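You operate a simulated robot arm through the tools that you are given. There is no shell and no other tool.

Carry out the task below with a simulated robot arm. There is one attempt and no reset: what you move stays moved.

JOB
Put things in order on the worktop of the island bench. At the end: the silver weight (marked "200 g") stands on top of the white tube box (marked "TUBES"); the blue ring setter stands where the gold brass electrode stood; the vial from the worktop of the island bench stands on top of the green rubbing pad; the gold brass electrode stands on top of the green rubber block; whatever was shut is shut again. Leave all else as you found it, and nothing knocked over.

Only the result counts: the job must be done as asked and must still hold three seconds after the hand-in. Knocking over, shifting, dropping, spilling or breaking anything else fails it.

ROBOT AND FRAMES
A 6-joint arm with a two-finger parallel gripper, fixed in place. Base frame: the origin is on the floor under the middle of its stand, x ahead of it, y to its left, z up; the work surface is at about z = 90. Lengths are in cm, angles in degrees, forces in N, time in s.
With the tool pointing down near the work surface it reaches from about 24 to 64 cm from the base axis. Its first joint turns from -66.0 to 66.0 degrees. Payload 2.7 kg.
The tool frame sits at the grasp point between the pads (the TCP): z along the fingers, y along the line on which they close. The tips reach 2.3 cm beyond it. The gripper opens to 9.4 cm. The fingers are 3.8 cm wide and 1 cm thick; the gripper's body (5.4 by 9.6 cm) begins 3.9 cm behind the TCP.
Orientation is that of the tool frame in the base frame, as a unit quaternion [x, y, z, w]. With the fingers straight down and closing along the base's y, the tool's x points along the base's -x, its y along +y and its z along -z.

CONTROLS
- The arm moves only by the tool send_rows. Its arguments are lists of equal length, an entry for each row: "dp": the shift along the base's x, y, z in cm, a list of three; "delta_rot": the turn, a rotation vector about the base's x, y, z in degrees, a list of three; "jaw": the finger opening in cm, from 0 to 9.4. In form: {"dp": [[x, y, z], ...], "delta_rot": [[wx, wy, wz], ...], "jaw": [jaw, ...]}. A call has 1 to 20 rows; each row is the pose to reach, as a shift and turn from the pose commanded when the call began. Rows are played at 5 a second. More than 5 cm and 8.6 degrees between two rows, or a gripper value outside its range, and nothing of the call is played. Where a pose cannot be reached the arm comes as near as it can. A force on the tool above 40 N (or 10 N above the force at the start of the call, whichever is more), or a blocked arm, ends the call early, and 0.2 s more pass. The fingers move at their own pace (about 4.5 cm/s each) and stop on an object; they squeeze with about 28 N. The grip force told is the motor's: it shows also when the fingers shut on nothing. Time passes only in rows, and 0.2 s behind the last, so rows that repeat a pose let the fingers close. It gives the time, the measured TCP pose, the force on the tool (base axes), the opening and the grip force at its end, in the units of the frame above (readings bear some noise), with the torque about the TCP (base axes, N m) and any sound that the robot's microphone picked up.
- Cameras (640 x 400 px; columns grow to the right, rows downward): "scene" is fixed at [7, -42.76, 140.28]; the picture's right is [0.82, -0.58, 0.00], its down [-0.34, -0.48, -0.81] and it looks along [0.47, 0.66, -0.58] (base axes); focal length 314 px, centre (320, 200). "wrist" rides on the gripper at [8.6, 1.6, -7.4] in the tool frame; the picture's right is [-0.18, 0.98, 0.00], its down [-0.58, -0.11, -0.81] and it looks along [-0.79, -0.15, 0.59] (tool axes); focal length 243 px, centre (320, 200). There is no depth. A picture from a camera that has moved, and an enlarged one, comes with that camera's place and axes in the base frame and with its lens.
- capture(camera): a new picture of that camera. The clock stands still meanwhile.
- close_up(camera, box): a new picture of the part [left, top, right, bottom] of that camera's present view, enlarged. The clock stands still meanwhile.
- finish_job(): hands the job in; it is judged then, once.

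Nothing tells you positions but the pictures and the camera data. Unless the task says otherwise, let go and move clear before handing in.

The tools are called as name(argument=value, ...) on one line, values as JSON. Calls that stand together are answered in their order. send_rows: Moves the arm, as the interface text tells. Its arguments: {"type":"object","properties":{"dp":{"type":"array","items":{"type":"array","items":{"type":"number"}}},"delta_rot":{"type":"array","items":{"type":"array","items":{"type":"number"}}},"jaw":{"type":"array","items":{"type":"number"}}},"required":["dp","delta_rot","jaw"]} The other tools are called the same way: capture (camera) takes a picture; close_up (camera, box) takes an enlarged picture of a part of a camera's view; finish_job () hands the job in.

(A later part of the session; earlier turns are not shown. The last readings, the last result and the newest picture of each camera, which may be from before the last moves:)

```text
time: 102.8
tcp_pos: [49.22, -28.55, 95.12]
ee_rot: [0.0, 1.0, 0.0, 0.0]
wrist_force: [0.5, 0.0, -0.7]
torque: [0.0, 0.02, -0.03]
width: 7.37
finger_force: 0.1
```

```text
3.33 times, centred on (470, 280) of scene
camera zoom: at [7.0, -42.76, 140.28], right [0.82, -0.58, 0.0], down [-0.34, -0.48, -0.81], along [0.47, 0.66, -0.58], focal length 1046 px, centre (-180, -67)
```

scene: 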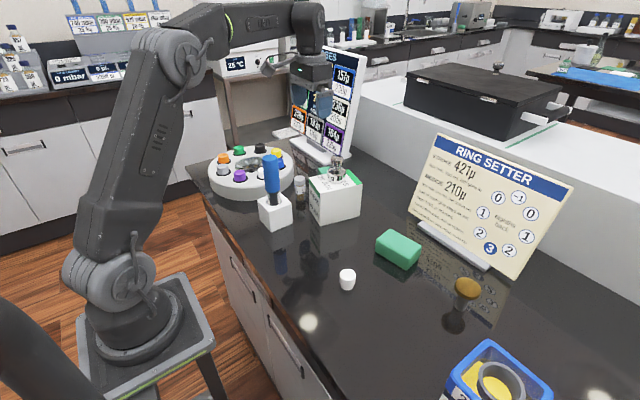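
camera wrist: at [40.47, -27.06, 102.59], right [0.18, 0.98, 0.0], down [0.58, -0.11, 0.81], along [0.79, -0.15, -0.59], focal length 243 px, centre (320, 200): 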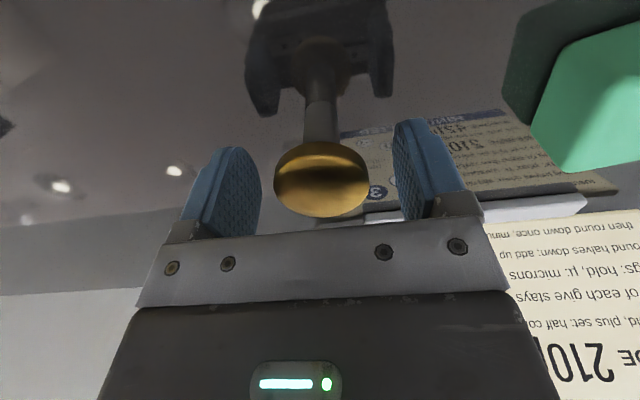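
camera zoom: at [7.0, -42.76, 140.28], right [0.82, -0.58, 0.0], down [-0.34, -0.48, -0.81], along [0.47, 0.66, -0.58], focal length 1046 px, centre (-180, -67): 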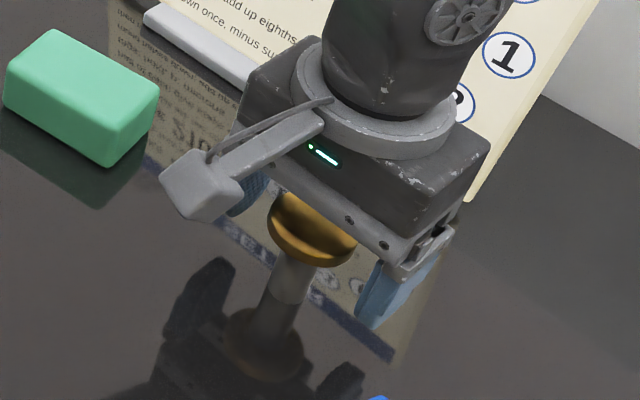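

The disc is exactly at the grasp point. Closing gradually, then a small lift to verify.

send_rows(dp=[[0, 0, 0], [0, 0, 0], [0, 0, 0], [0, 0, 0], [0, 0, 0], [0, 0, 0]], delta_rot=[[0, 0, 0], [0, 0, 0], [0, 0, 0], [0, 0, 0], [0, 0, 0], [0, 0, 0]], jaw=[6.4, 5.6, 5, 4.5, 4, 3.6])

send_rows(dp=[[0, 0, 0], [0, 0, 0.6], [0, 0, 1.5], [0, 0, 1.5]], delta_rot=[[0, 0, 0], [0, 0, 0], [0, 0, 0], [0, 0, 0]], jaw=[3.6, 3.6, 3.6, 3.6])

capture(camera="wrist")

close_up(camera="scene", box=[400, 220, 540, 340])

```text
time: 104.2
tcp_pos: [49.15, -28.62, 95.19]
ee_rot: [-0.001, 1.0, 0.0, 0.001]
wrist_force: [1.1, 0.3, -0.2]
torque: [0.04, -0.01, 0.01]
width: 4.29
finger_force: 28.1
```

```text
time: 105.2
tcp_pos: [49.07, -28.69, 96.51]
ee_rot: [0.0, 1.0, 0.0, 0.0]
wrist_force: [-0.4, -0.8, -1.2]
torque: [-0.03, 0.02, 0.02]
width: 4.3
finger_force: 27.6
```

```text
taken
camera wrist: at [40.41, -27.07, 104.09], right [0.18, 0.98, 0.0], down [0.58, -0.11, 0.81], along [0.79, -0.15, -0.59], focal length 243 px, centre (320, 200)
```

wrist: 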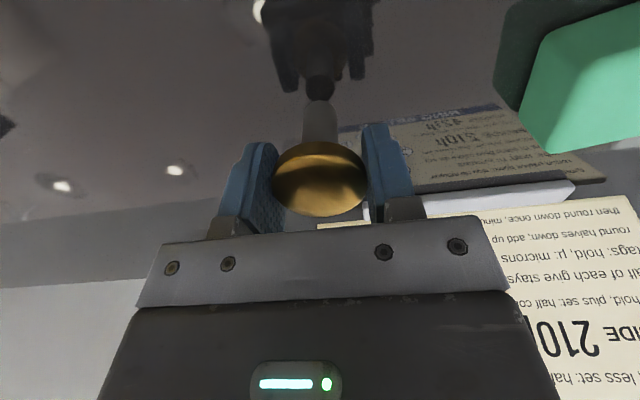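

```text
3.33 times, centred on (470, 280) of scene
camera zoom: at [7.0, -42.76, 140.28], right [0.82, -0.58, 0.0], down [-0.34, -0.48, -0.81], along [0.47, 0.66, -0.58], focal length 1046 px, centre (-180, -67)
```

zoom: 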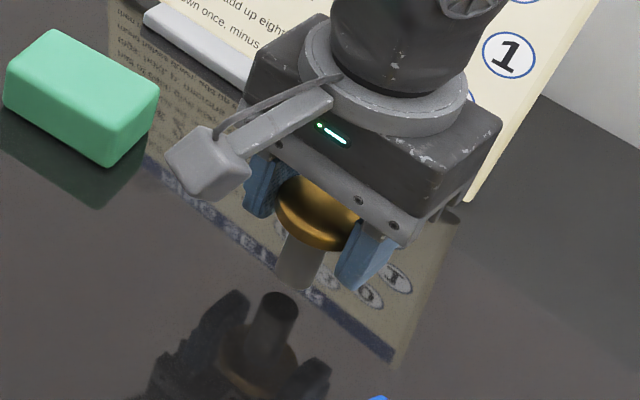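

The electrode hangs straight and is held at 4.3 cm. Its old spot is (49.1,-28.55). Lifting and carrying it over the large green block.

send_rows(dp=[[0, 0, 4], [0, 0, 8], [0, 3.5, 9], [0, 7, 9], [0, 10.5, 9], [0, 14, 9], [0, 16.1, 9], [0, 16.1, 9]], delta_rot=[[0, 0, 0], [0, 0, 0], [0, 0, 0], [0, 0, 0], [0, 0, 0], [0, 0, 0], [0, 0, 0], [0, 0, 0]], jaw=[3.6, 3.6, 3.6, 3.6, 3.6, 3.6, 3.6, 3.6])

capture(camera="wrist")

close_up(camera="scene", box=[340, 160, 460, 290])

```text
time: 107.0
tcp_pos: [49.14, -12.32, 105.53]
ee_rot: [0.0, 1.0, 0.0, 0.0]
wrist_force: [-0.1, 1.2, -0.3]
torque: [0.0, 0.0, -0.01]
width: 4.31
finger_force: 27.8
```

```text
taken
camera wrist: at [40.49, -10.84, 113.0], right [0.18, 0.98, 0.0], down [0.58, -0.11, 0.81], along [0.79, -0.15, -0.59], focal length 243 px, centre (320, 200)
```

wrist: 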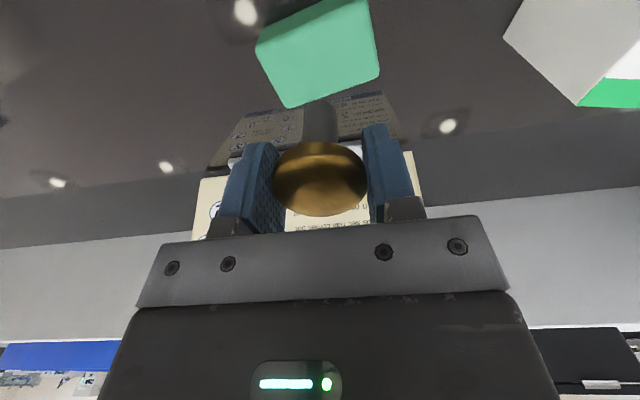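

```text
3.08 times, centred on (400, 225) of scene
camera zoom: at [7.0, -42.76, 140.28], right [0.82, -0.58, 0.0], down [-0.34, -0.48, -0.81], along [0.47, 0.66, -0.58], focal length 966 px, centre (74, 123)
```

zoom: 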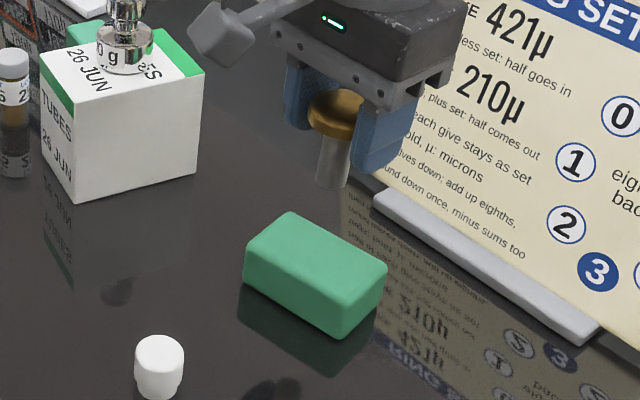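

The block top is centred at about (48.95,-12.4), right below. Lowering toward it, then fine steps to contact.

send_rows(dp=[[-0.13, 0, -2], [-0.13, 0, -4], [-0.13, 0, -5.5], [-0.13, 0, -6.1], [-0.13, 0, -6.1]], delta_rot=[[0, 0, 0], [0, 0, 0], [0, 0, 0], [0, 0, 0], [0, 0, 0]], jaw=[3.6, 3.6, 3.6, 3.6, 3.6])

close_up(camera="scene", box=[360, 190, 450, 280])

capture(camera="wrist")

```text
time: 108.2
tcp_pos: [48.98, -12.47, 99.41]
ee_rot: [0.0, 1.0, 0.0, 0.0]
wrist_force: [0.8, 0.0, -1.3]
torque: [0.01, -0.01, 0.02]
width: 4.29
finger_force: 28.4
```

```text
4.44 times, centred on (405, 235) of scene
camera zoom: at [7.0, -42.76, 140.28], right [0.82, -0.58, 0.0], down [-0.34, -0.48, -0.81], along [0.47, 0.66, -0.58], focal length 1395 px, centre (-58, 44)
```

zoom: 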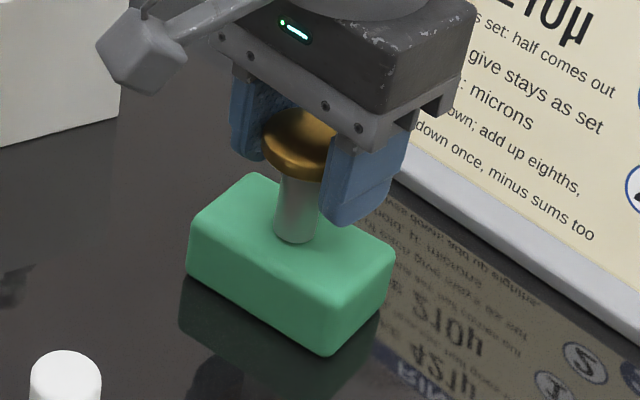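

```text
taken
camera wrist: at [40.37, -10.98, 106.91], right [0.18, 0.98, 0.0], down [0.58, -0.11, 0.81], along [0.79, -0.15, -0.59], focal length 243 px, centre (320, 200)
```

wrist: 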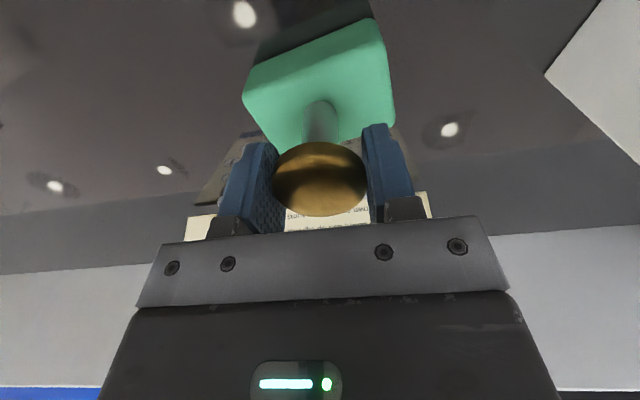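

Stem end is centred just above the block. Fine steps now.

send_rows(dp=[[0, 0, -0.15], [0, 0, -0.3], [0, 0, -0.3]], delta_rot=[[0, 0, 0], [0, 0, 0], [0, 0, 0]], jaw=[3.6, 3.6, 3.6])

send_rows(dp=[[0, 0, -0.1], [0, 0, -0.1]], delta_rot=[[0, 0, 0], [0, 0, 0]], jaw=[3.6, 3.6])

send_rows(dp=[[0, 0, -0.1], [0, 0, -0.1]], delta_rot=[[0, 0, 0], [0, 0, 0]], jaw=[3.6, 3.6])

```text
time: 109.0
tcp_pos: [48.95, -12.49, 99.28]
ee_rot: [0.0, 1.0, 0.0, 0.0]
wrist_force: [-0.1, -0.4, -2.0]
torque: [0.03, -0.01, -0.01]
width: 4.33
finger_force: 28.1
```

```text
time: 109.6
tcp_pos: [48.88, -12.44, 99.15]
ee_rot: [0.0, 1.0, -0.001, 0.002]
wrist_force: [-2.8, -1.1, 7.3]
torque: [-0.1, 0.16, -0.02]
width: 4.29
finger_force: 28.3
```

```text
time: 110.2
tcp_pos: [49.04, -12.41, 99.2]
ee_rot: [0.001, 1.0, 0.0, 0.002]
wrist_force: [-5.4, -0.4, 21.1]
torque: [0.01, 0.3, 0.0]
width: 4.3
finger_force: 28.2
```

Contact confirmed. Easing off most of the force, then opening slowly.

send_rows(dp=[[0, 0, 0.15], [0, 0, 0.17], [0, 0, 0.17], [0, 0, 0.17]], delta_rot=[[0, 0, 0], [0, 0, 0], [0, 0, 0], [0, 0, 0]], jaw=[3.6, 3.6, 3.6, 3.6])

close_up(camera="scene", box=[360, 190, 450, 280])

```text
time: 111.2
tcp_pos: [48.93, -12.51, 99.12]
ee_rot: [0.0, 1.0, 0.0, 0.001]
wrist_force: [4.0, 1.2, 10.6]
torque: [0.08, -0.22, -0.03]
width: 4.3
finger_force: 28.3
```

```text
4.44 times, centred on (405, 235) of scene
camera zoom: at [6.99, -42.75, 140.28], right [0.82, -0.58, 0.0], down [-0.34, -0.48, -0.81], along [0.47, 0.66, -0.58], focal length 1395 px, centre (-58, 44)
```

zoom: 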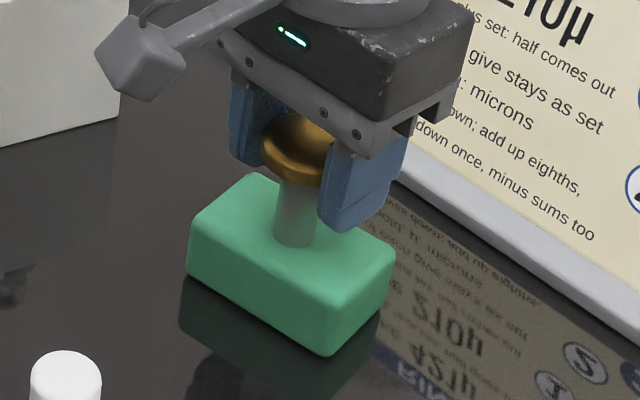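

send_rows(dp=[[0, 0, 0.06], [0, 0, 0.06]], delta_rot=[[0, 0, 0], [0, 0, 0]], jaw=[3.6, 3.6])

send_rows(dp=[[0, 0, 0], [0, 0, 0], [0, 0, 0], [0, 0, 0], [0, 0, 0], [0, 0, 0]], delta_rot=[[0, 0, 0], [0, 0, 0], [0, 0, 0], [0, 0, 0], [0, 0, 0], [0, 0, 0]], jaw=[4.1, 4.4, 4.8, 5.4, 6.2, 6.6])

capture(camera="wrist")

close_up(camera="scene", box=[360, 190, 450, 280])

```text
time: 111.8
tcp_pos: [48.94, -12.49, 99.15]
ee_rot: [0.0, 1.0, -0.001, -0.001]
wrist_force: [3.9, 2.0, 4.6]
torque: [0.07, -0.19, 0.01]
width: 4.28
finger_force: 28.2
```

```text
time: 113.2
tcp_pos: [48.93, -12.46, 99.28]
ee_rot: [-0.001, 1.0, -0.001, 0.001]
wrist_force: [-0.9, -1.0, -0.2]
torque: [-0.02, 0.0, -0.01]
width: 6.62
finger_force: 0.0
```

```text
taken
camera wrist: at [40.3, -11.01, 106.65], right [0.18, 0.98, 0.0], down [0.58, -0.11, 0.81], along [0.79, -0.15, -0.59], focal length 243 px, centre (320, 200)
```

wrist: 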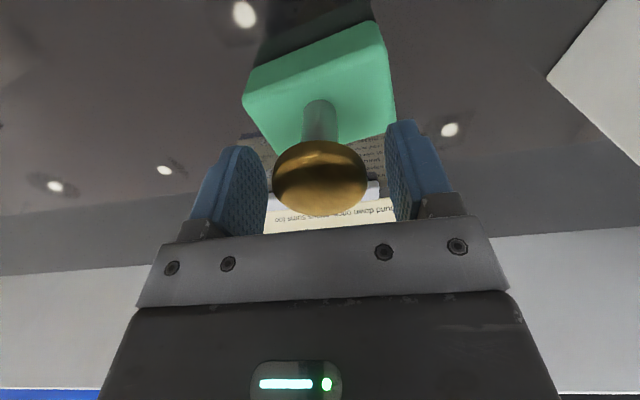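

```text
4.44 times, centred on (405, 235) of scene
camera zoom: at [7.0, -42.76, 140.28], right [0.82, -0.58, 0.0], down [-0.34, -0.48, -0.81], along [0.47, 0.66, -0.58], focal length 1395 px, centre (-58, 44)
```

zoom: 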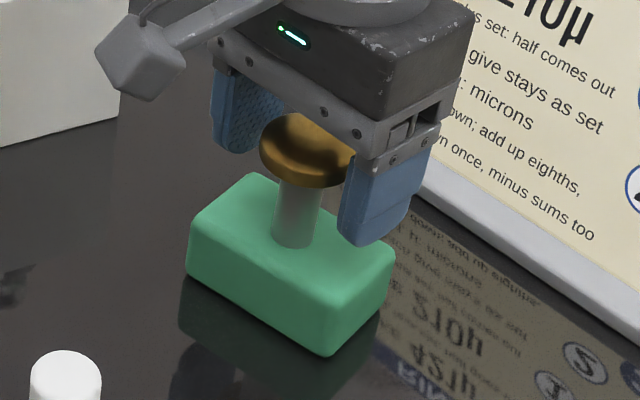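

The electrode stands upright on the block. Next, the ring setter: its holder is centred near (33.8,13.9), handle top z≈107.7. I rise straight up and move to look at it.

send_rows(dp=[[0, 0, 2], [0, 0, 6], [0, 0, 10], [0, 0, 14], [0, 0, 18], [-3, 2, 19.5], [-6, 5, 20], [-9, 8, 20], [-12, 11, 20], [-15, 14, 20], [-17.5, 17, 20], [-20, 20, 20], [-22, 23, 20], [-22, 26.4, 20], [-22, 26.4, 20]], delta_rot=[[0, 0, 0], [0, 0, 0], [0, 0, 0], [0, 0, 0], [0, 0, 0], [0, 0, 0], [0, 0, 0], [0, 0, 0], [0, 0, 0], [0, 0, 0], [0, 0, 0], [0, 0, 0], [0, 0, 0], [0, 0, 0], [0, 0, 0]], jaw=[6.6, 6.6, 7, 7, 7, 7, 7, 7, 7, 7, 7, 7, 7, 7, 7])

capture(camera="wrist")

close_up(camera="wrist", box=[220, 60, 420, 200])

capture(camera="scene")

```text
time: 116.4
tcp_pos: [27.07, 13.67, 119.06]
ee_rot: [0.0, 1.0, 0.0, 0.0]
wrist_force: [0.9, 0.1, -0.4]
torque: [0.0, 0.02, 0.03]
width: 6.99
finger_force: 0.1
```

```text
taken
camera wrist: at [18.38, 15.25, 126.58], right [0.18, 0.98, 0.0], down [0.58, -0.11, 0.81], along [0.79, -0.15, -0.59], focal length 243 px, centre (320, 200)
```

wrist: 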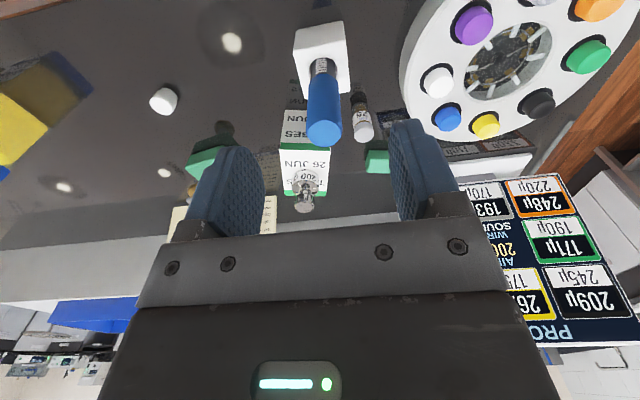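

```text
2.86 times, centred on (320, 130) of wrist
camera zoom: at [18.38, 15.25, 126.58], right [0.18, 0.98, 0.0], down [0.58, -0.11, 0.81], along [0.79, -0.15, -0.59], focal length 693 px, centre (320, 400)
```

zoom: 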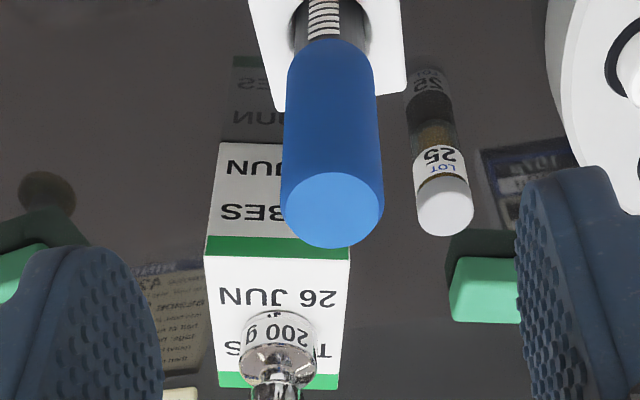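

```text
taken
```

scene: 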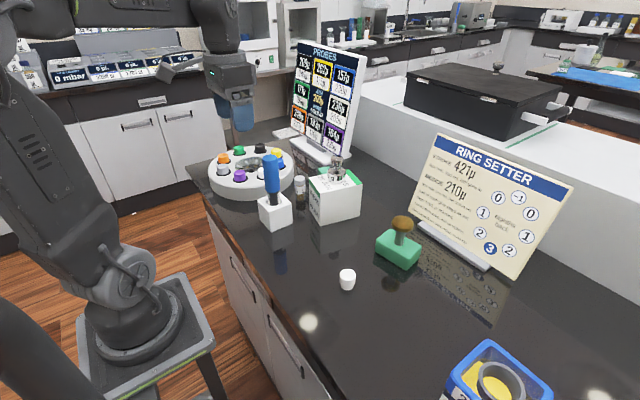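

Everything so far stands well. The handle top triangulates to about (33.4,12.9,107.6); I move right above it to refine this.

send_rows(dp=[[3, -0.4, 0], [6.2, -0.8, 0], [6.2, -0.8, 0]], delta_rot=[[0, 0, 0], [0, 0, 0], [0, 0, 0]], jaw=[7, 7, 7])

capture(camera="wrist")

close_up(camera="wrist", box=[220, 0, 420, 140])

```text
time: 117.2
tcp_pos: [33.26, 12.94, 119.2]
ee_rot: [0.0, 1.0, -0.001, -0.001]
wrist_force: [0.5, 1.0, -0.5]
torque: [0.02, -0.02, 0.02]
width: 6.99
finger_force: 0.1
```

```text
taken
camera wrist: at [24.56, 14.51, 126.74], right [0.18, 0.98, 0.0], down [0.58, -0.11, 0.81], along [0.79, -0.15, -0.59], focal length 243 px, centre (320, 200)
```

wrist: 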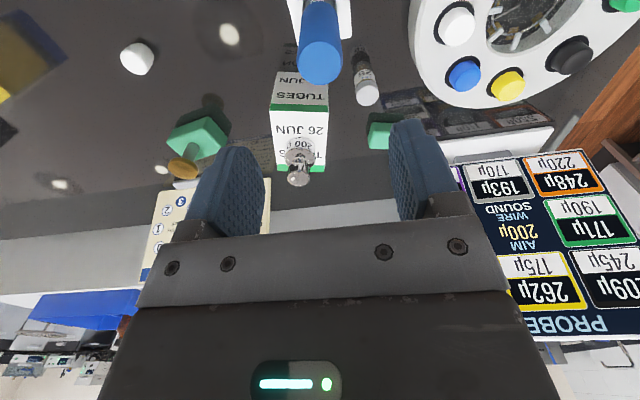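

```text
2.86 times, centred on (320, 70) of wrist
camera zoom: at [24.56, 14.51, 126.74], right [0.18, 0.98, 0.0], down [0.58, -0.11, 0.81], along [0.79, -0.15, -0.59], focal length 693 px, centre (320, 571)
```

zoom: 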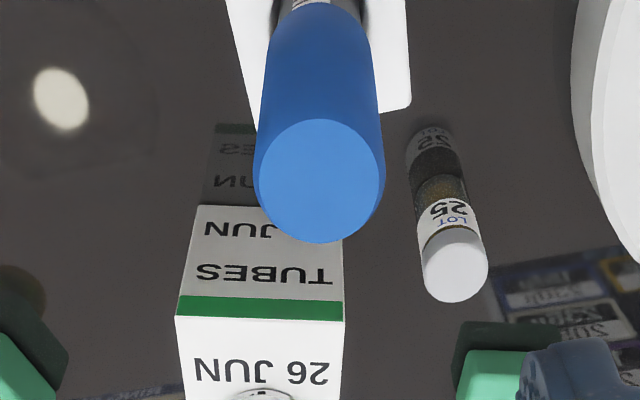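

The handle top refines to about (33.0,12.95,108.0). Descending so the fingers straddle it, with a check before going low.

send_rows(dp=[[-0.2, 0, -3], [-0.2, 0, -6], [-0.2, 0, -8.5], [-0.2, 0, -8.5]], delta_rot=[[0, 0, 0], [0, 0, 0], [0, 0, 0], [0, 0, 0]], jaw=[7, 7, 7, 7])

capture(camera="wrist")

close_up(camera="scene", box=[210, 90, 330, 240])

```text
time: 118.2
tcp_pos: [32.87, 12.93, 110.51]
ee_rot: [0.0, 1.0, 0.0, 0.0]
wrist_force: [0.2, 0.1, 0.2]
torque: [-0.03, -0.01, 0.0]
width: 7.0
finger_force: 0.0
```

```text
taken
camera wrist: at [24.2, 14.6, 118.07], right [0.18, 0.98, 0.0], down [0.58, -0.11, 0.81], along [0.79, -0.15, -0.59], focal length 243 px, centre (320, 200)
```

wrist: 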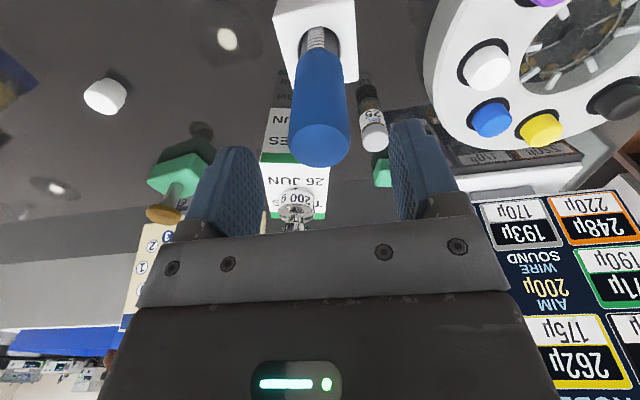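

```text
2.67 times, centred on (270, 165) of scene
camera zoom: at [7.0, -42.76, 140.28], right [0.82, -0.58, 0.0], down [-0.34, -0.48, -0.81], along [0.47, 0.66, -0.58], focal length 837 px, centre (453, 293)
```

zoom: 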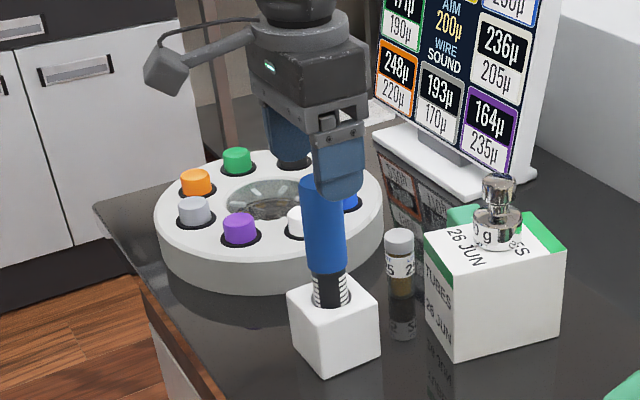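

The handle is exactly centred between the fingers. Lowering to z≈105.1 and closing.

send_rows(dp=[[0, 0, -2], [0, 0, -4], [0, 0, -5.3], [0, 0, -5.3]], delta_rot=[[0, 0, 0], [0, 0, 0], [0, 0, 0], [0, 0, 0]], jaw=[7, 7, 7, 7])

capture(camera="wrist")

close_up(camera="scene", box=[210, 90, 330, 240])

```text
time: 119.2
tcp_pos: [32.99, 13.11, 105.35]
ee_rot: [0.0, 1.0, 0.0, -0.001]
wrist_force: [0.4, 0.7, -0.2]
torque: [-0.01, 0.01, 0.04]
width: 6.99
finger_force: 0.1
```

```text
taken
camera wrist: at [24.33, 14.62, 112.89], right [0.18, 0.98, 0.0], down [0.58, -0.11, 0.81], along [0.79, -0.15, -0.59], focal length 243 px, centre (320, 200)
```

wrist: 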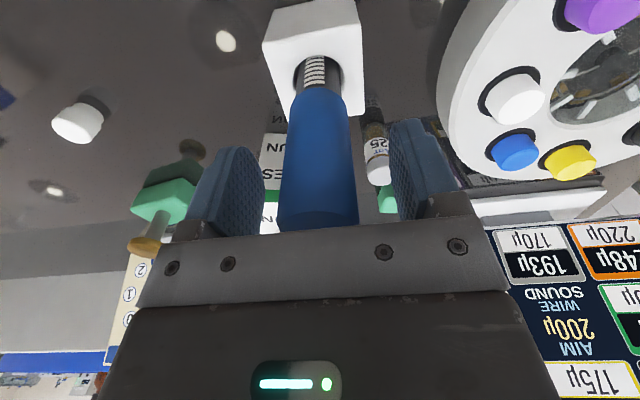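

```text
2.67 times, centred on (270, 165) of scene
camera zoom: at [7.0, -42.76, 140.28], right [0.82, -0.58, 0.0], down [-0.34, -0.48, -0.81], along [0.47, 0.66, -0.58], focal length 837 px, centre (453, 293)
```

zoom: 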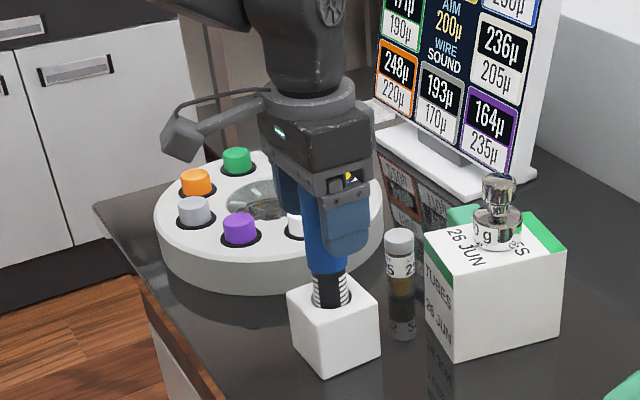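

Centred on the handle with clearance above. Closing.

send_rows(dp=[[0, 0, 0], [0, 0, 0], [0, 0, 0], [0, 0, 0], [0, 0, 0], [0, 0, 0]], delta_rot=[[0, 0, 0], [0, 0, 0], [0, 0, 0], [0, 0, 0], [0, 0, 0], [0, 0, 0]], jaw=[6, 5, 4.2, 3.6, 3, 2.6])

send_rows(dp=[[0, 0, 0], [0, 0, 0]], delta_rot=[[0, 0, 0], [0, 0, 0]], jaw=[2.6, 2.6])

```text
time: 120.6
tcp_pos: [33.1, 13.09, 105.44]
ee_rot: [0.0, 1.0, 0.0, 0.0]
wrist_force: [0.1, -0.7, -0.2]
torque: [-0.12, 0.0, -0.01]
width: 3.44
finger_force: 28.6
```

```text
time: 121.2
tcp_pos: [32.94, 13.18, 105.48]
ee_rot: [0.0, 1.0, 0.001, 0.0]
wrist_force: [-1.0, -0.3, 0.3]
torque: [-0.02, -0.01, -0.01]
width: 3.45
finger_force: 28.0
```

Gripped at 3.45 cm. Lifting slowly and checking the holder stays put.

send_rows(dp=[[0, 0, 0.5], [0, 0, 1.0], [0, 0, 1.5], [0, 0, 2], [0, 0, 2]], delta_rot=[[0, 0, 0], [0, 0, 0], [0, 0, 0], [0, 0, 0], [0, 0, 0]], jaw=[2.6, 2.6, 2.6, 2.6, 2.6])

close_up(camera="scene", box=[210, 90, 330, 240])

capture(camera="wrist")

```text
time: 122.4
tcp_pos: [32.98, 13.02, 107.52]
ee_rot: [0.0, 1.0, 0.0, 0.001]
wrist_force: [-0.2, 0.0, -3.1]
torque: [0.01, -0.02, -0.01]
width: 3.46
finger_force: 27.9
```

```text
2.67 times, centred on (270, 165) of scene
camera zoom: at [7.0, -42.76, 140.28], right [0.82, -0.58, 0.0], down [-0.34, -0.48, -0.81], along [0.47, 0.66, -0.58], focal length 837 px, centre (453, 293)
```

zoom: 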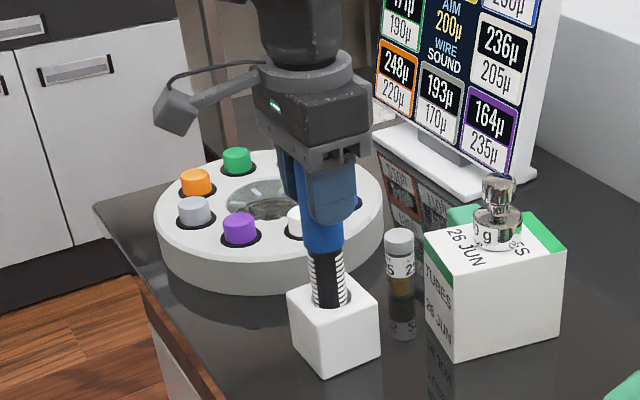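

```text
taken
camera wrist: at [24.25, 14.63, 115.01], right [0.18, 0.98, 0.0], down [0.58, -0.11, 0.81], along [0.79, -0.15, -0.59], focal length 243 px, centre (320, 200)
```

wrist: 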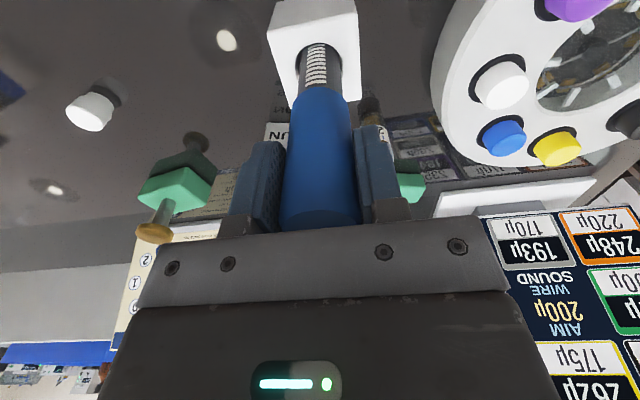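

The shaft slides out and the holder stays. Lifting further until clear.

send_rows(dp=[[0, 0, 2], [0, 0, 4], [0, 0, 6], [0, 0, 8], [0, 0, 10], [0, 0, 10]], delta_rot=[[0, 0, 0], [0, 0, 0], [0, 0, 0], [0, 0, 0], [0, 0, 0], [0, 0, 0]], jaw=[2.6, 2.6, 2.6, 2.6, 2.6, 2.6])

close_up(camera="scene", box=[210, 90, 330, 240])

capture(camera="wrist")

```text
time: 123.8
tcp_pos: [32.79, 13.07, 117.37]
ee_rot: [-0.001, 1.0, 0.0, 0.0]
wrist_force: [-0.7, -0.4, -2.3]
torque: [0.01, -0.01, 0.02]
width: 3.44
finger_force: 28.1
```

```text
2.67 times, centred on (270, 165) of scene
camera zoom: at [7.0, -42.76, 140.28], right [0.82, -0.58, 0.0], down [-0.34, -0.48, -0.81], along [0.47, 0.66, -0.58], focal length 837 px, centre (453, 293)
```

zoom: 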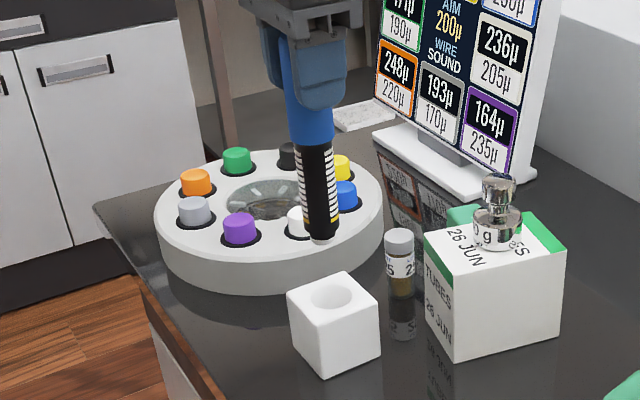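

```text
taken
camera wrist: at [24.2, 14.62, 124.87], right [0.18, 0.98, 0.0], down [0.58, -0.11, 0.81], along [0.79, -0.15, -0.59], focal length 243 px, centre (320, 200)
```

wrist: 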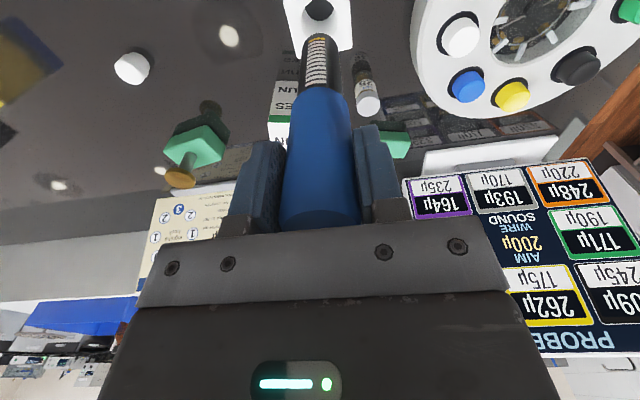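

It's out, and the holder is undisturbed. I zoom on the shaft's lower end to judge how it stands.

close_up(camera="scene", box=[300, 130, 350, 190])

close_up(camera="wrist", box=[280, 0, 370, 70])

close_up(camera="scene", box=[240, 80, 340, 240])

```text
6.67 times, centred on (325, 160) of scene
camera zoom: at [7.0, -42.76, 140.28], right [0.82, -0.58, 0.0], down [-0.34, -0.48, -0.81], along [0.47, 0.66, -0.58], focal length 2093 px, centre (287, 467)
```

zoom: 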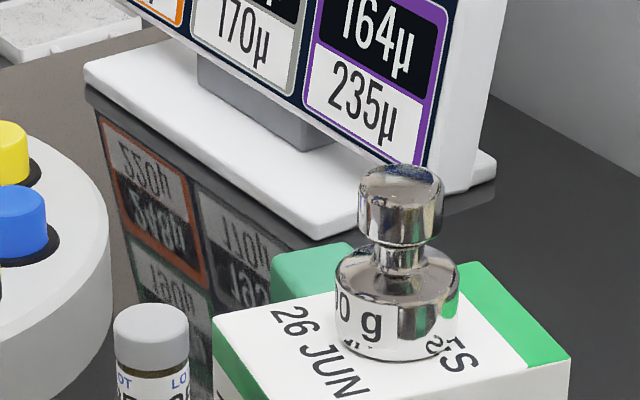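

```text
5.71 times, centred on (325, 35) of wrist
camera zoom: at [24.2, 14.62, 124.87], right [0.18, 0.98, 0.0], down [0.58, -0.11, 0.81], along [0.79, -0.15, -0.59], focal length 1386 px, centre (291, 1143)
```

zoom: 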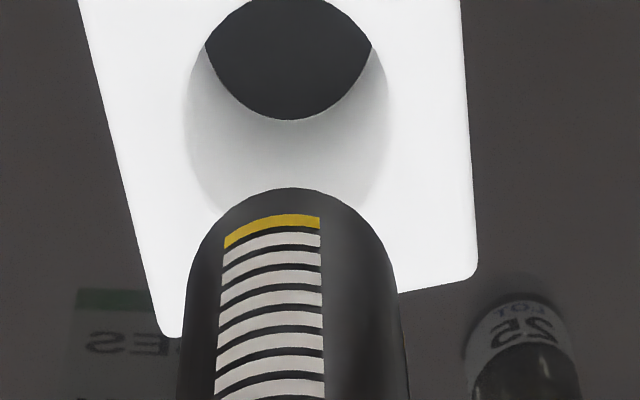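

```text
2.50 times, centred on (290, 160) of scene
camera zoom: at [7.0, -42.76, 140.28], right [0.82, -0.58, 0.0], down [-0.34, -0.48, -0.81], along [0.47, 0.66, -0.58], focal length 785 px, centre (395, 300)
```

zoom: 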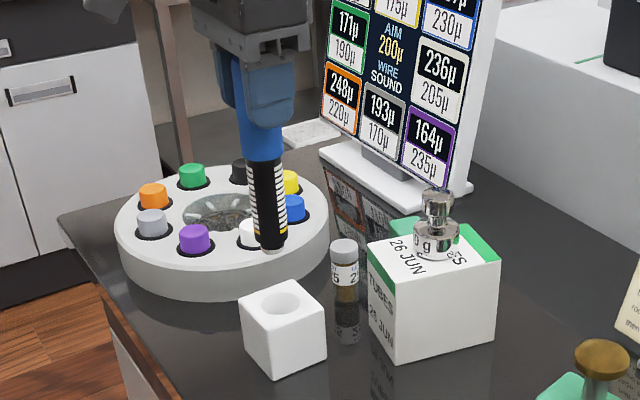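

close_up(camera="scene", box=[275, 140, 325, 190])

close_up(camera="scene", box=[250, 180, 310, 240])

```text
8.00 times, centred on (300, 165) of scene
camera zoom: at [7.0, -42.76, 140.28], right [0.82, -0.58, 0.0], down [-0.34, -0.48, -0.81], along [0.47, 0.66, -0.58], focal length 2511 px, centre (480, 480)
```

zoom: 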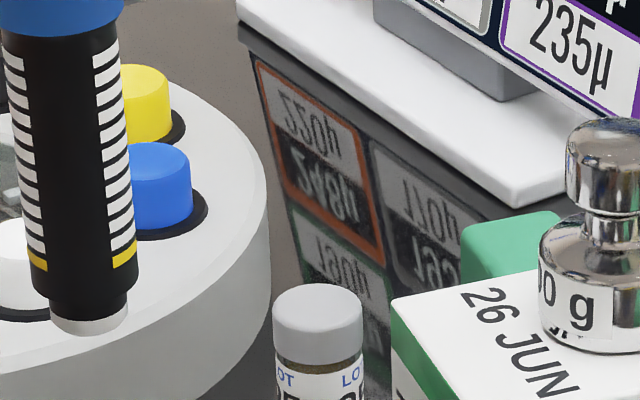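

```text
6.67 times, centred on (280, 210) of scene
camera zoom: at [7.0, -42.76, 140.28], right [0.82, -0.58, 0.0], down [-0.34, -0.48, -0.81], along [0.47, 0.66, -0.58], focal length 2093 px, centre (587, 133)
```

zoom: 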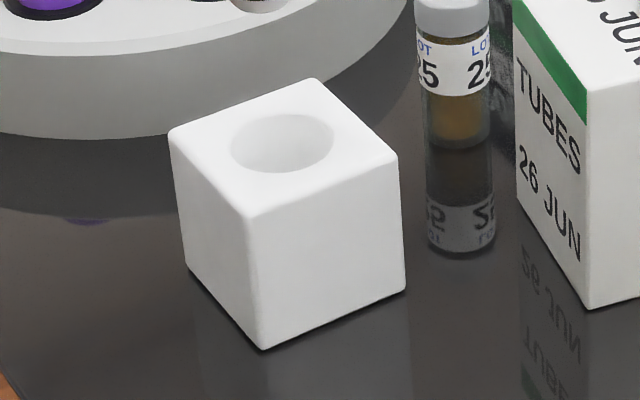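

The shaft ends in a flat collar, so it can stand by itself; it is ~17.7 cm long. I carry it along a path clear of box, weight and electrode to above the electrode's old place (49.15,-28.58).

send_rows(dp=[[0.3, -4, 0.5], [0.6, -8, 0.5], [1, -12, 0.5], [1.5, -16, 0.5], [2, -20, 0.5], [2.6, -24, 0.5], [3.5, -28, 0.5], [5, -31.5, 0.5], [7, -35, 0.5], [9, -38, 0], [11, -39.5, -2], [13, -40.7, -4], [15, -41.3, -6], [16.19, -41.66, -8], [16.19, -41.66, -8]], delta_rot=[[0, 0, 0], [0, 0, 0], [0, 0, 0], [0, 0, 0], [0, 0, 0], [0, 0, 0], [0, 0, 0], [0, 0, 0], [0, 0, 0], [0, 0, 0], [0, 0, 0], [0, 0, 0], [0, 0, 0], [0, 0, 0], [0, 0, 0]], jaw=[2.6, 2.6, 2.6, 2.6, 2.6, 2.6, 2.6, 2.6, 2.6, 2.6, 2.6, 2.6, 2.6, 2.6, 2.6])

capture(camera="scene")

capture(camera="wrist")

```text
time: 127.0
tcp_pos: [49.15, -28.72, 109.43]
ee_rot: [0.0, 1.0, -0.001, 0.0]
wrist_force: [0.6, -0.1, -1.9]
torque: [-0.04, 0.03, 0.02]
width: 3.47
finger_force: 27.8
```

```text
taken
```

scene: 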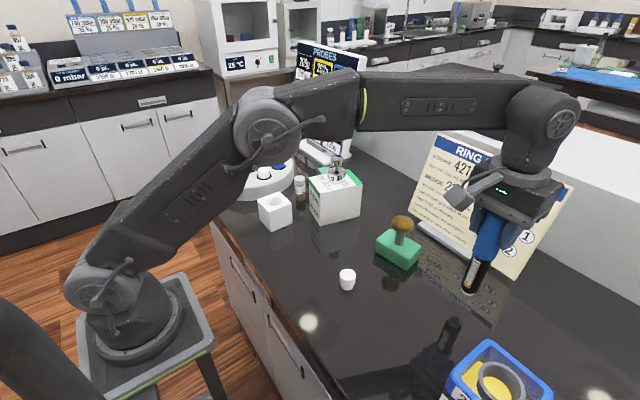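

```text
taken
camera wrist: at [40.48, -27.08, 116.99], right [0.18, 0.98, 0.0], down [0.58, -0.11, 0.81], along [0.79, -0.15, -0.59], focal length 243 px, centre (320, 200)
```

wrist: 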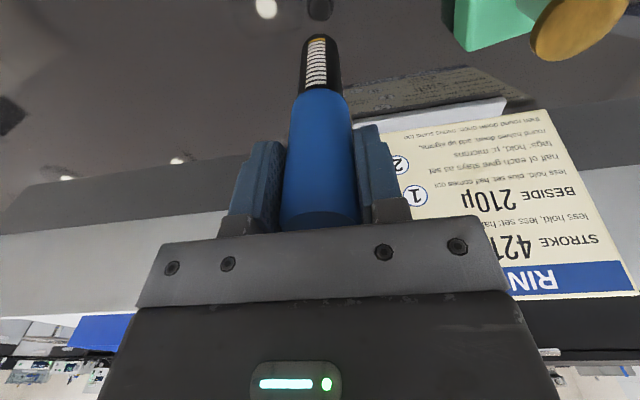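

It hangs above the spot. Lowering to just above the bench, then fine steps.

send_rows(dp=[[0.05, 0.1, -1.5], [0.05, 0.1, -3], [0.05, 0.1, -3.7], [0.05, 0.1, -3.7]], delta_rot=[[0, 0, 0], [0, 0, 0], [0, 0, 0], [0, 0, 0]], jaw=[2.6, 2.6, 2.6, 2.6])

close_up(camera="scene", box=[420, 200, 540, 340])

```text
time: 128.0
tcp_pos: [49.21, -28.56, 105.8]
ee_rot: [-0.001, 1.0, -0.001, 0.0]
wrist_force: [0.3, 0.3, -2.6]
torque: [0.01, 0.0, 0.0]
width: 3.45
finger_force: 28.1
```

```text
2.86 times, centred on (480, 270) of scene
camera zoom: at [7.0, -42.76, 140.28], right [0.82, -0.58, 0.0], down [-0.34, -0.48, -0.81], along [0.47, 0.66, -0.58], focal length 897 px, centre (-137, 0)
```

zoom: 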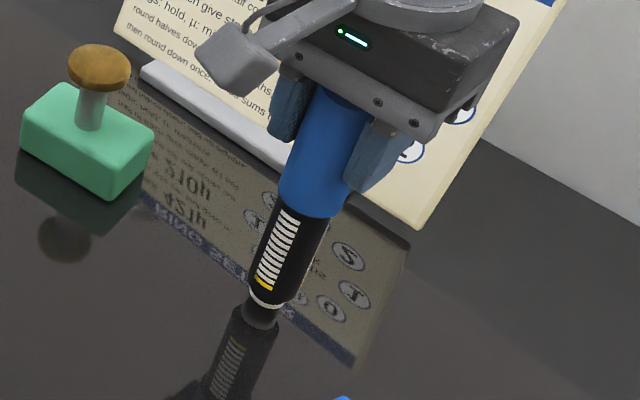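

send_rows(dp=[[0, 0, -0.2], [0, 0, -0.4], [0, 0, -0.4]], delta_rot=[[0, 0, 0], [0, 0, 0], [0, 0, 0]], jaw=[2.6, 2.6, 2.6])

send_rows(dp=[[0, 0, -0.15], [0, 0, -0.15]], delta_rot=[[0, 0, 0], [0, 0, 0]], jaw=[2.6, 2.6])

send_rows(dp=[[0, 0, -0.1], [0, 0, -0.1]], delta_rot=[[0, 0, 0], [0, 0, 0]], jaw=[2.6, 2.6])

close_up(camera="scene", box=[420, 200, 540, 340])

```text
time: 128.8
tcp_pos: [49.28, -28.48, 105.4]
ee_rot: [0.0, 1.0, 0.0, 0.0]
wrist_force: [-0.2, 0.3, -2.4]
torque: [0.0, -0.03, -0.01]
width: 3.46
finger_force: 27.8
```

```text
time: 129.4
tcp_pos: [49.23, -28.45, 105.17]
ee_rot: [0.0, 1.0, 0.001, 0.0]
wrist_force: [0.1, 0.4, -2.8]
torque: [0.01, 0.0, -0.01]
width: 3.45
finger_force: 28.0
```

```text
time: 130.0
tcp_pos: [49.26, -28.52, 104.95]
ee_rot: [0.0, 1.0, 0.0, 0.0]
wrist_force: [0.3, 0.4, -2.7]
torque: [0.01, 0.01, 0.02]
width: 3.42
finger_force: 27.4
```

```text
2.86 times, centred on (480, 270) of scene
camera zoom: at [7.0, -42.76, 140.28], right [0.82, -0.58, 0.0], down [-0.34, -0.48, -0.81], along [0.47, 0.66, -0.58], focal length 897 px, centre (-137, 0)
```

zoom: 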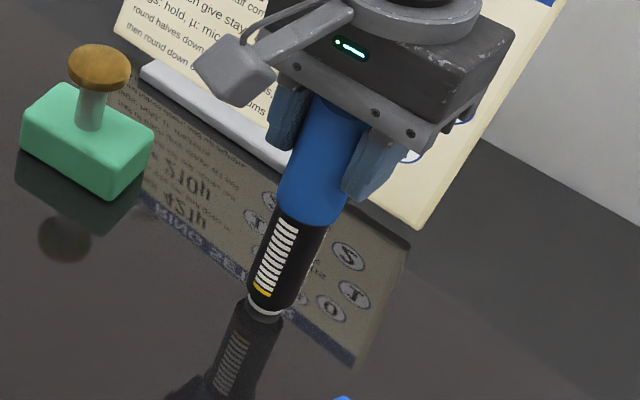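

Not touching yet. Continuing in small steps until the force rises.

send_rows(dp=[[0, 0, -0.1], [0, 0, -0.1]], delta_rot=[[0, 0, 0], [0, 0, 0]], jaw=[2.6, 2.6])

send_rows(dp=[[0, 0, -0.1], [0, 0, -0.1]], delta_rot=[[0, 0, 0], [0, 0, 0]], jaw=[2.6, 2.6])

send_rows(dp=[[0, 0, -0.08], [0, 0, -0.08]], delta_rot=[[0, 0, 0], [0, 0, 0]], jaw=[2.6, 2.6])

```text
time: 130.6
tcp_pos: [49.14, -28.57, 105.03]
ee_rot: [0.0, 1.0, -0.001, 0.001]
wrist_force: [-1.9, 0.3, 5.8]
torque: [0.18, 0.3, -0.01]
width: 3.45
finger_force: 27.8
```

```text
time: 131.2
tcp_pos: [49.17, -28.41, 105.11]
ee_rot: [0.0, 1.0, -0.002, 0.001]
wrist_force: [-0.3, -1.1, 14.7]
torque: [-0.07, 0.13, 0.0]
width: 3.46
finger_force: 28.1
```

```text
time: 131.8
tcp_pos: [49.27, -28.38, 104.97]
ee_rot: [0.0, 1.0, -0.002, 0.001]
wrist_force: [-1.8, -1.3, 23.1]
torque: [-0.15, 0.19, -0.03]
width: 3.45
finger_force: 27.6
```

Firm contact with the bench. Easing off, then opening slowly.

send_rows(dp=[[0, 0, 0.1], [0, 0, 0.17], [0, 0, 0.17]], delta_rot=[[0, 0, 0], [0, 0, 0], [0, 0, 0]], jaw=[2.6, 2.6, 2.6])

close_up(camera="scene", box=[420, 200, 540, 340])

capture(camera="wrist")

```text
time: 132.6
tcp_pos: [49.27, -28.52, 104.91]
ee_rot: [-0.001, 1.0, 0.0, 0.001]
wrist_force: [0.7, -0.9, 17.0]
torque: [-0.2, -0.36, -0.01]
width: 3.42
finger_force: 28.0
```

```text
2.86 times, centred on (480, 270) of scene
camera zoom: at [6.98, -42.75, 140.28], right [0.82, -0.58, 0.0], down [-0.34, -0.48, -0.81], along [0.47, 0.66, -0.58], focal length 897 px, centre (-137, 0)
```

zoom: 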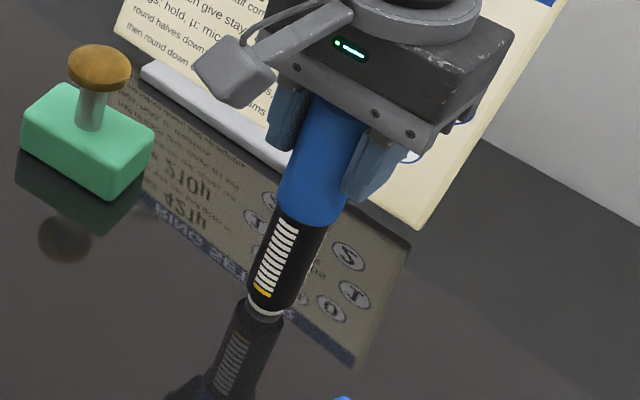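

```text
taken
camera wrist: at [40.55, -26.95, 112.48], right [0.18, 0.98, 0.0], down [0.58, -0.11, 0.81], along [0.79, -0.15, -0.59], focal length 243 px, centre (320, 200)
```

wrist: 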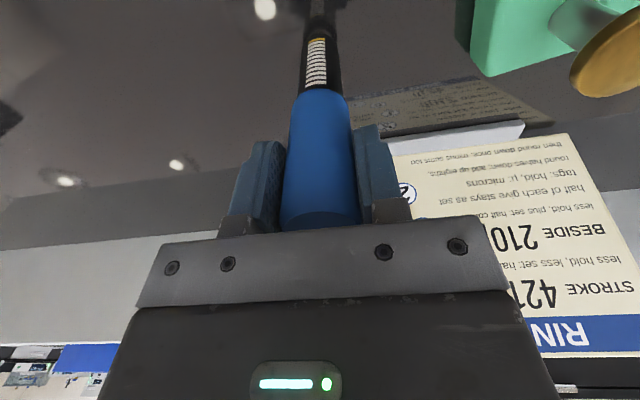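

send_rows(dp=[[0, 0, 0.08], [0, 0, 0.08]], delta_rot=[[0, 0, 0], [0, 0, 0]], jaw=[2.6, 2.6])

send_rows(dp=[[0, 0, 0.05], [0, 0, 0.05]], delta_rot=[[0, 0, 0], [0, 0, 0]], jaw=[2.6, 2.6])

```text
time: 133.2
tcp_pos: [49.16, -28.49, 104.95]
ee_rot: [-0.001, 1.0, 0.0, 0.0]
wrist_force: [3.6, -2.0, 7.5]
torque: [-0.39, -0.62, -0.02]
width: 3.44
finger_force: 28.0
```

```text
time: 133.8
tcp_pos: [49.15, -28.47, 104.95]
ee_rot: [0.001, 1.0, 0.0, 0.0]
wrist_force: [1.8, -2.5, 4.6]
torque: [-0.34, -0.34, 0.03]
width: 3.45
finger_force: 28.1
```

send_rows(dp=[[0, 0, 0.05], [0, 0, 0.05]], delta_rot=[[0, 0, 0], [0, 0, 0]], jaw=[2.6, 2.6])

send_rows(dp=[[0, 0, 0.02], [0, 0, 0.02]], delta_rot=[[0, 0, 0], [0, 0, 0]], jaw=[2.6, 2.6])

```text
time: 134.4
tcp_pos: [49.14, -28.45, 104.95]
ee_rot: [-0.001, 1.0, 0.001, -0.002]
wrist_force: [-0.3, 0.5, -1.4]
torque: [-0.05, -0.02, -0.01]
width: 3.44
finger_force: 27.6
```

```text
time: 135.0
tcp_pos: [49.15, -28.47, 105.09]
ee_rot: [0.0, 1.0, 0.0, 0.0]
wrist_force: [0.2, -0.8, -3.4]
torque: [0.01, -0.02, 0.01]
width: 3.46
finger_force: 28.0
```

It's now free of side load, a hair above the bench. Lowering half a millimetre and releasing slowly.

send_rows(dp=[[0, 0, -0.05], [0, 0, -0.05]], delta_rot=[[0, 0, 0], [0, 0, 0]], jaw=[2.6, 2.6])

send_rows(dp=[[0, 0, 0], [0, 0, 0], [0, 0, 0], [0, 0, 0], [0, 0, 0], [0, 0, 0]], delta_rot=[[0, 0, 0], [0, 0, 0], [0, 0, 0], [0, 0, 0], [0, 0, 0], [0, 0, 0]], jaw=[3.3, 3.6, 4.0, 4.6, 5.4, 6.2])

capture(camera="wrist")

close_up(camera="scene", box=[420, 200, 540, 340])

```text
time: 135.6
tcp_pos: [49.12, -28.48, 105.05]
ee_rot: [0.001, 1.0, 0.001, 0.001]
wrist_force: [-0.1, -1.1, -2.1]
torque: [-0.01, 0.01, -0.05]
width: 3.46
finger_force: 27.9
```

```text
time: 137.0
tcp_pos: [49.06, -28.5, 105.14]
ee_rot: [0.0, 1.0, 0.0, 0.0]
wrist_force: [0.2, 0.3, 0.6]
torque: [0.0, 0.01, 0.0]
width: 6.22
finger_force: 0.1
```

```text
taken
camera wrist: at [40.51, -26.98, 112.6], right [0.18, 0.98, 0.0], down [0.58, -0.11, 0.81], along [0.79, -0.15, -0.59], focal length 243 px, centre (320, 200)
```

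wrist: 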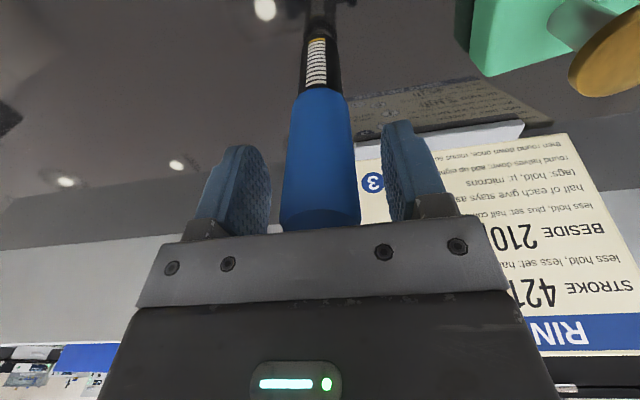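

```text
2.86 times, centred on (480, 270) of scene
camera zoom: at [7.0, -42.76, 140.28], right [0.82, -0.58, 0.0], down [-0.34, -0.48, -0.81], along [0.47, 0.66, -0.58], focal length 897 px, centre (-137, 0)
```

zoom: 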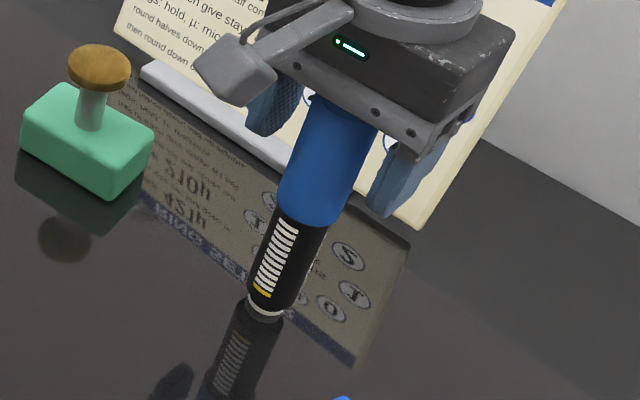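

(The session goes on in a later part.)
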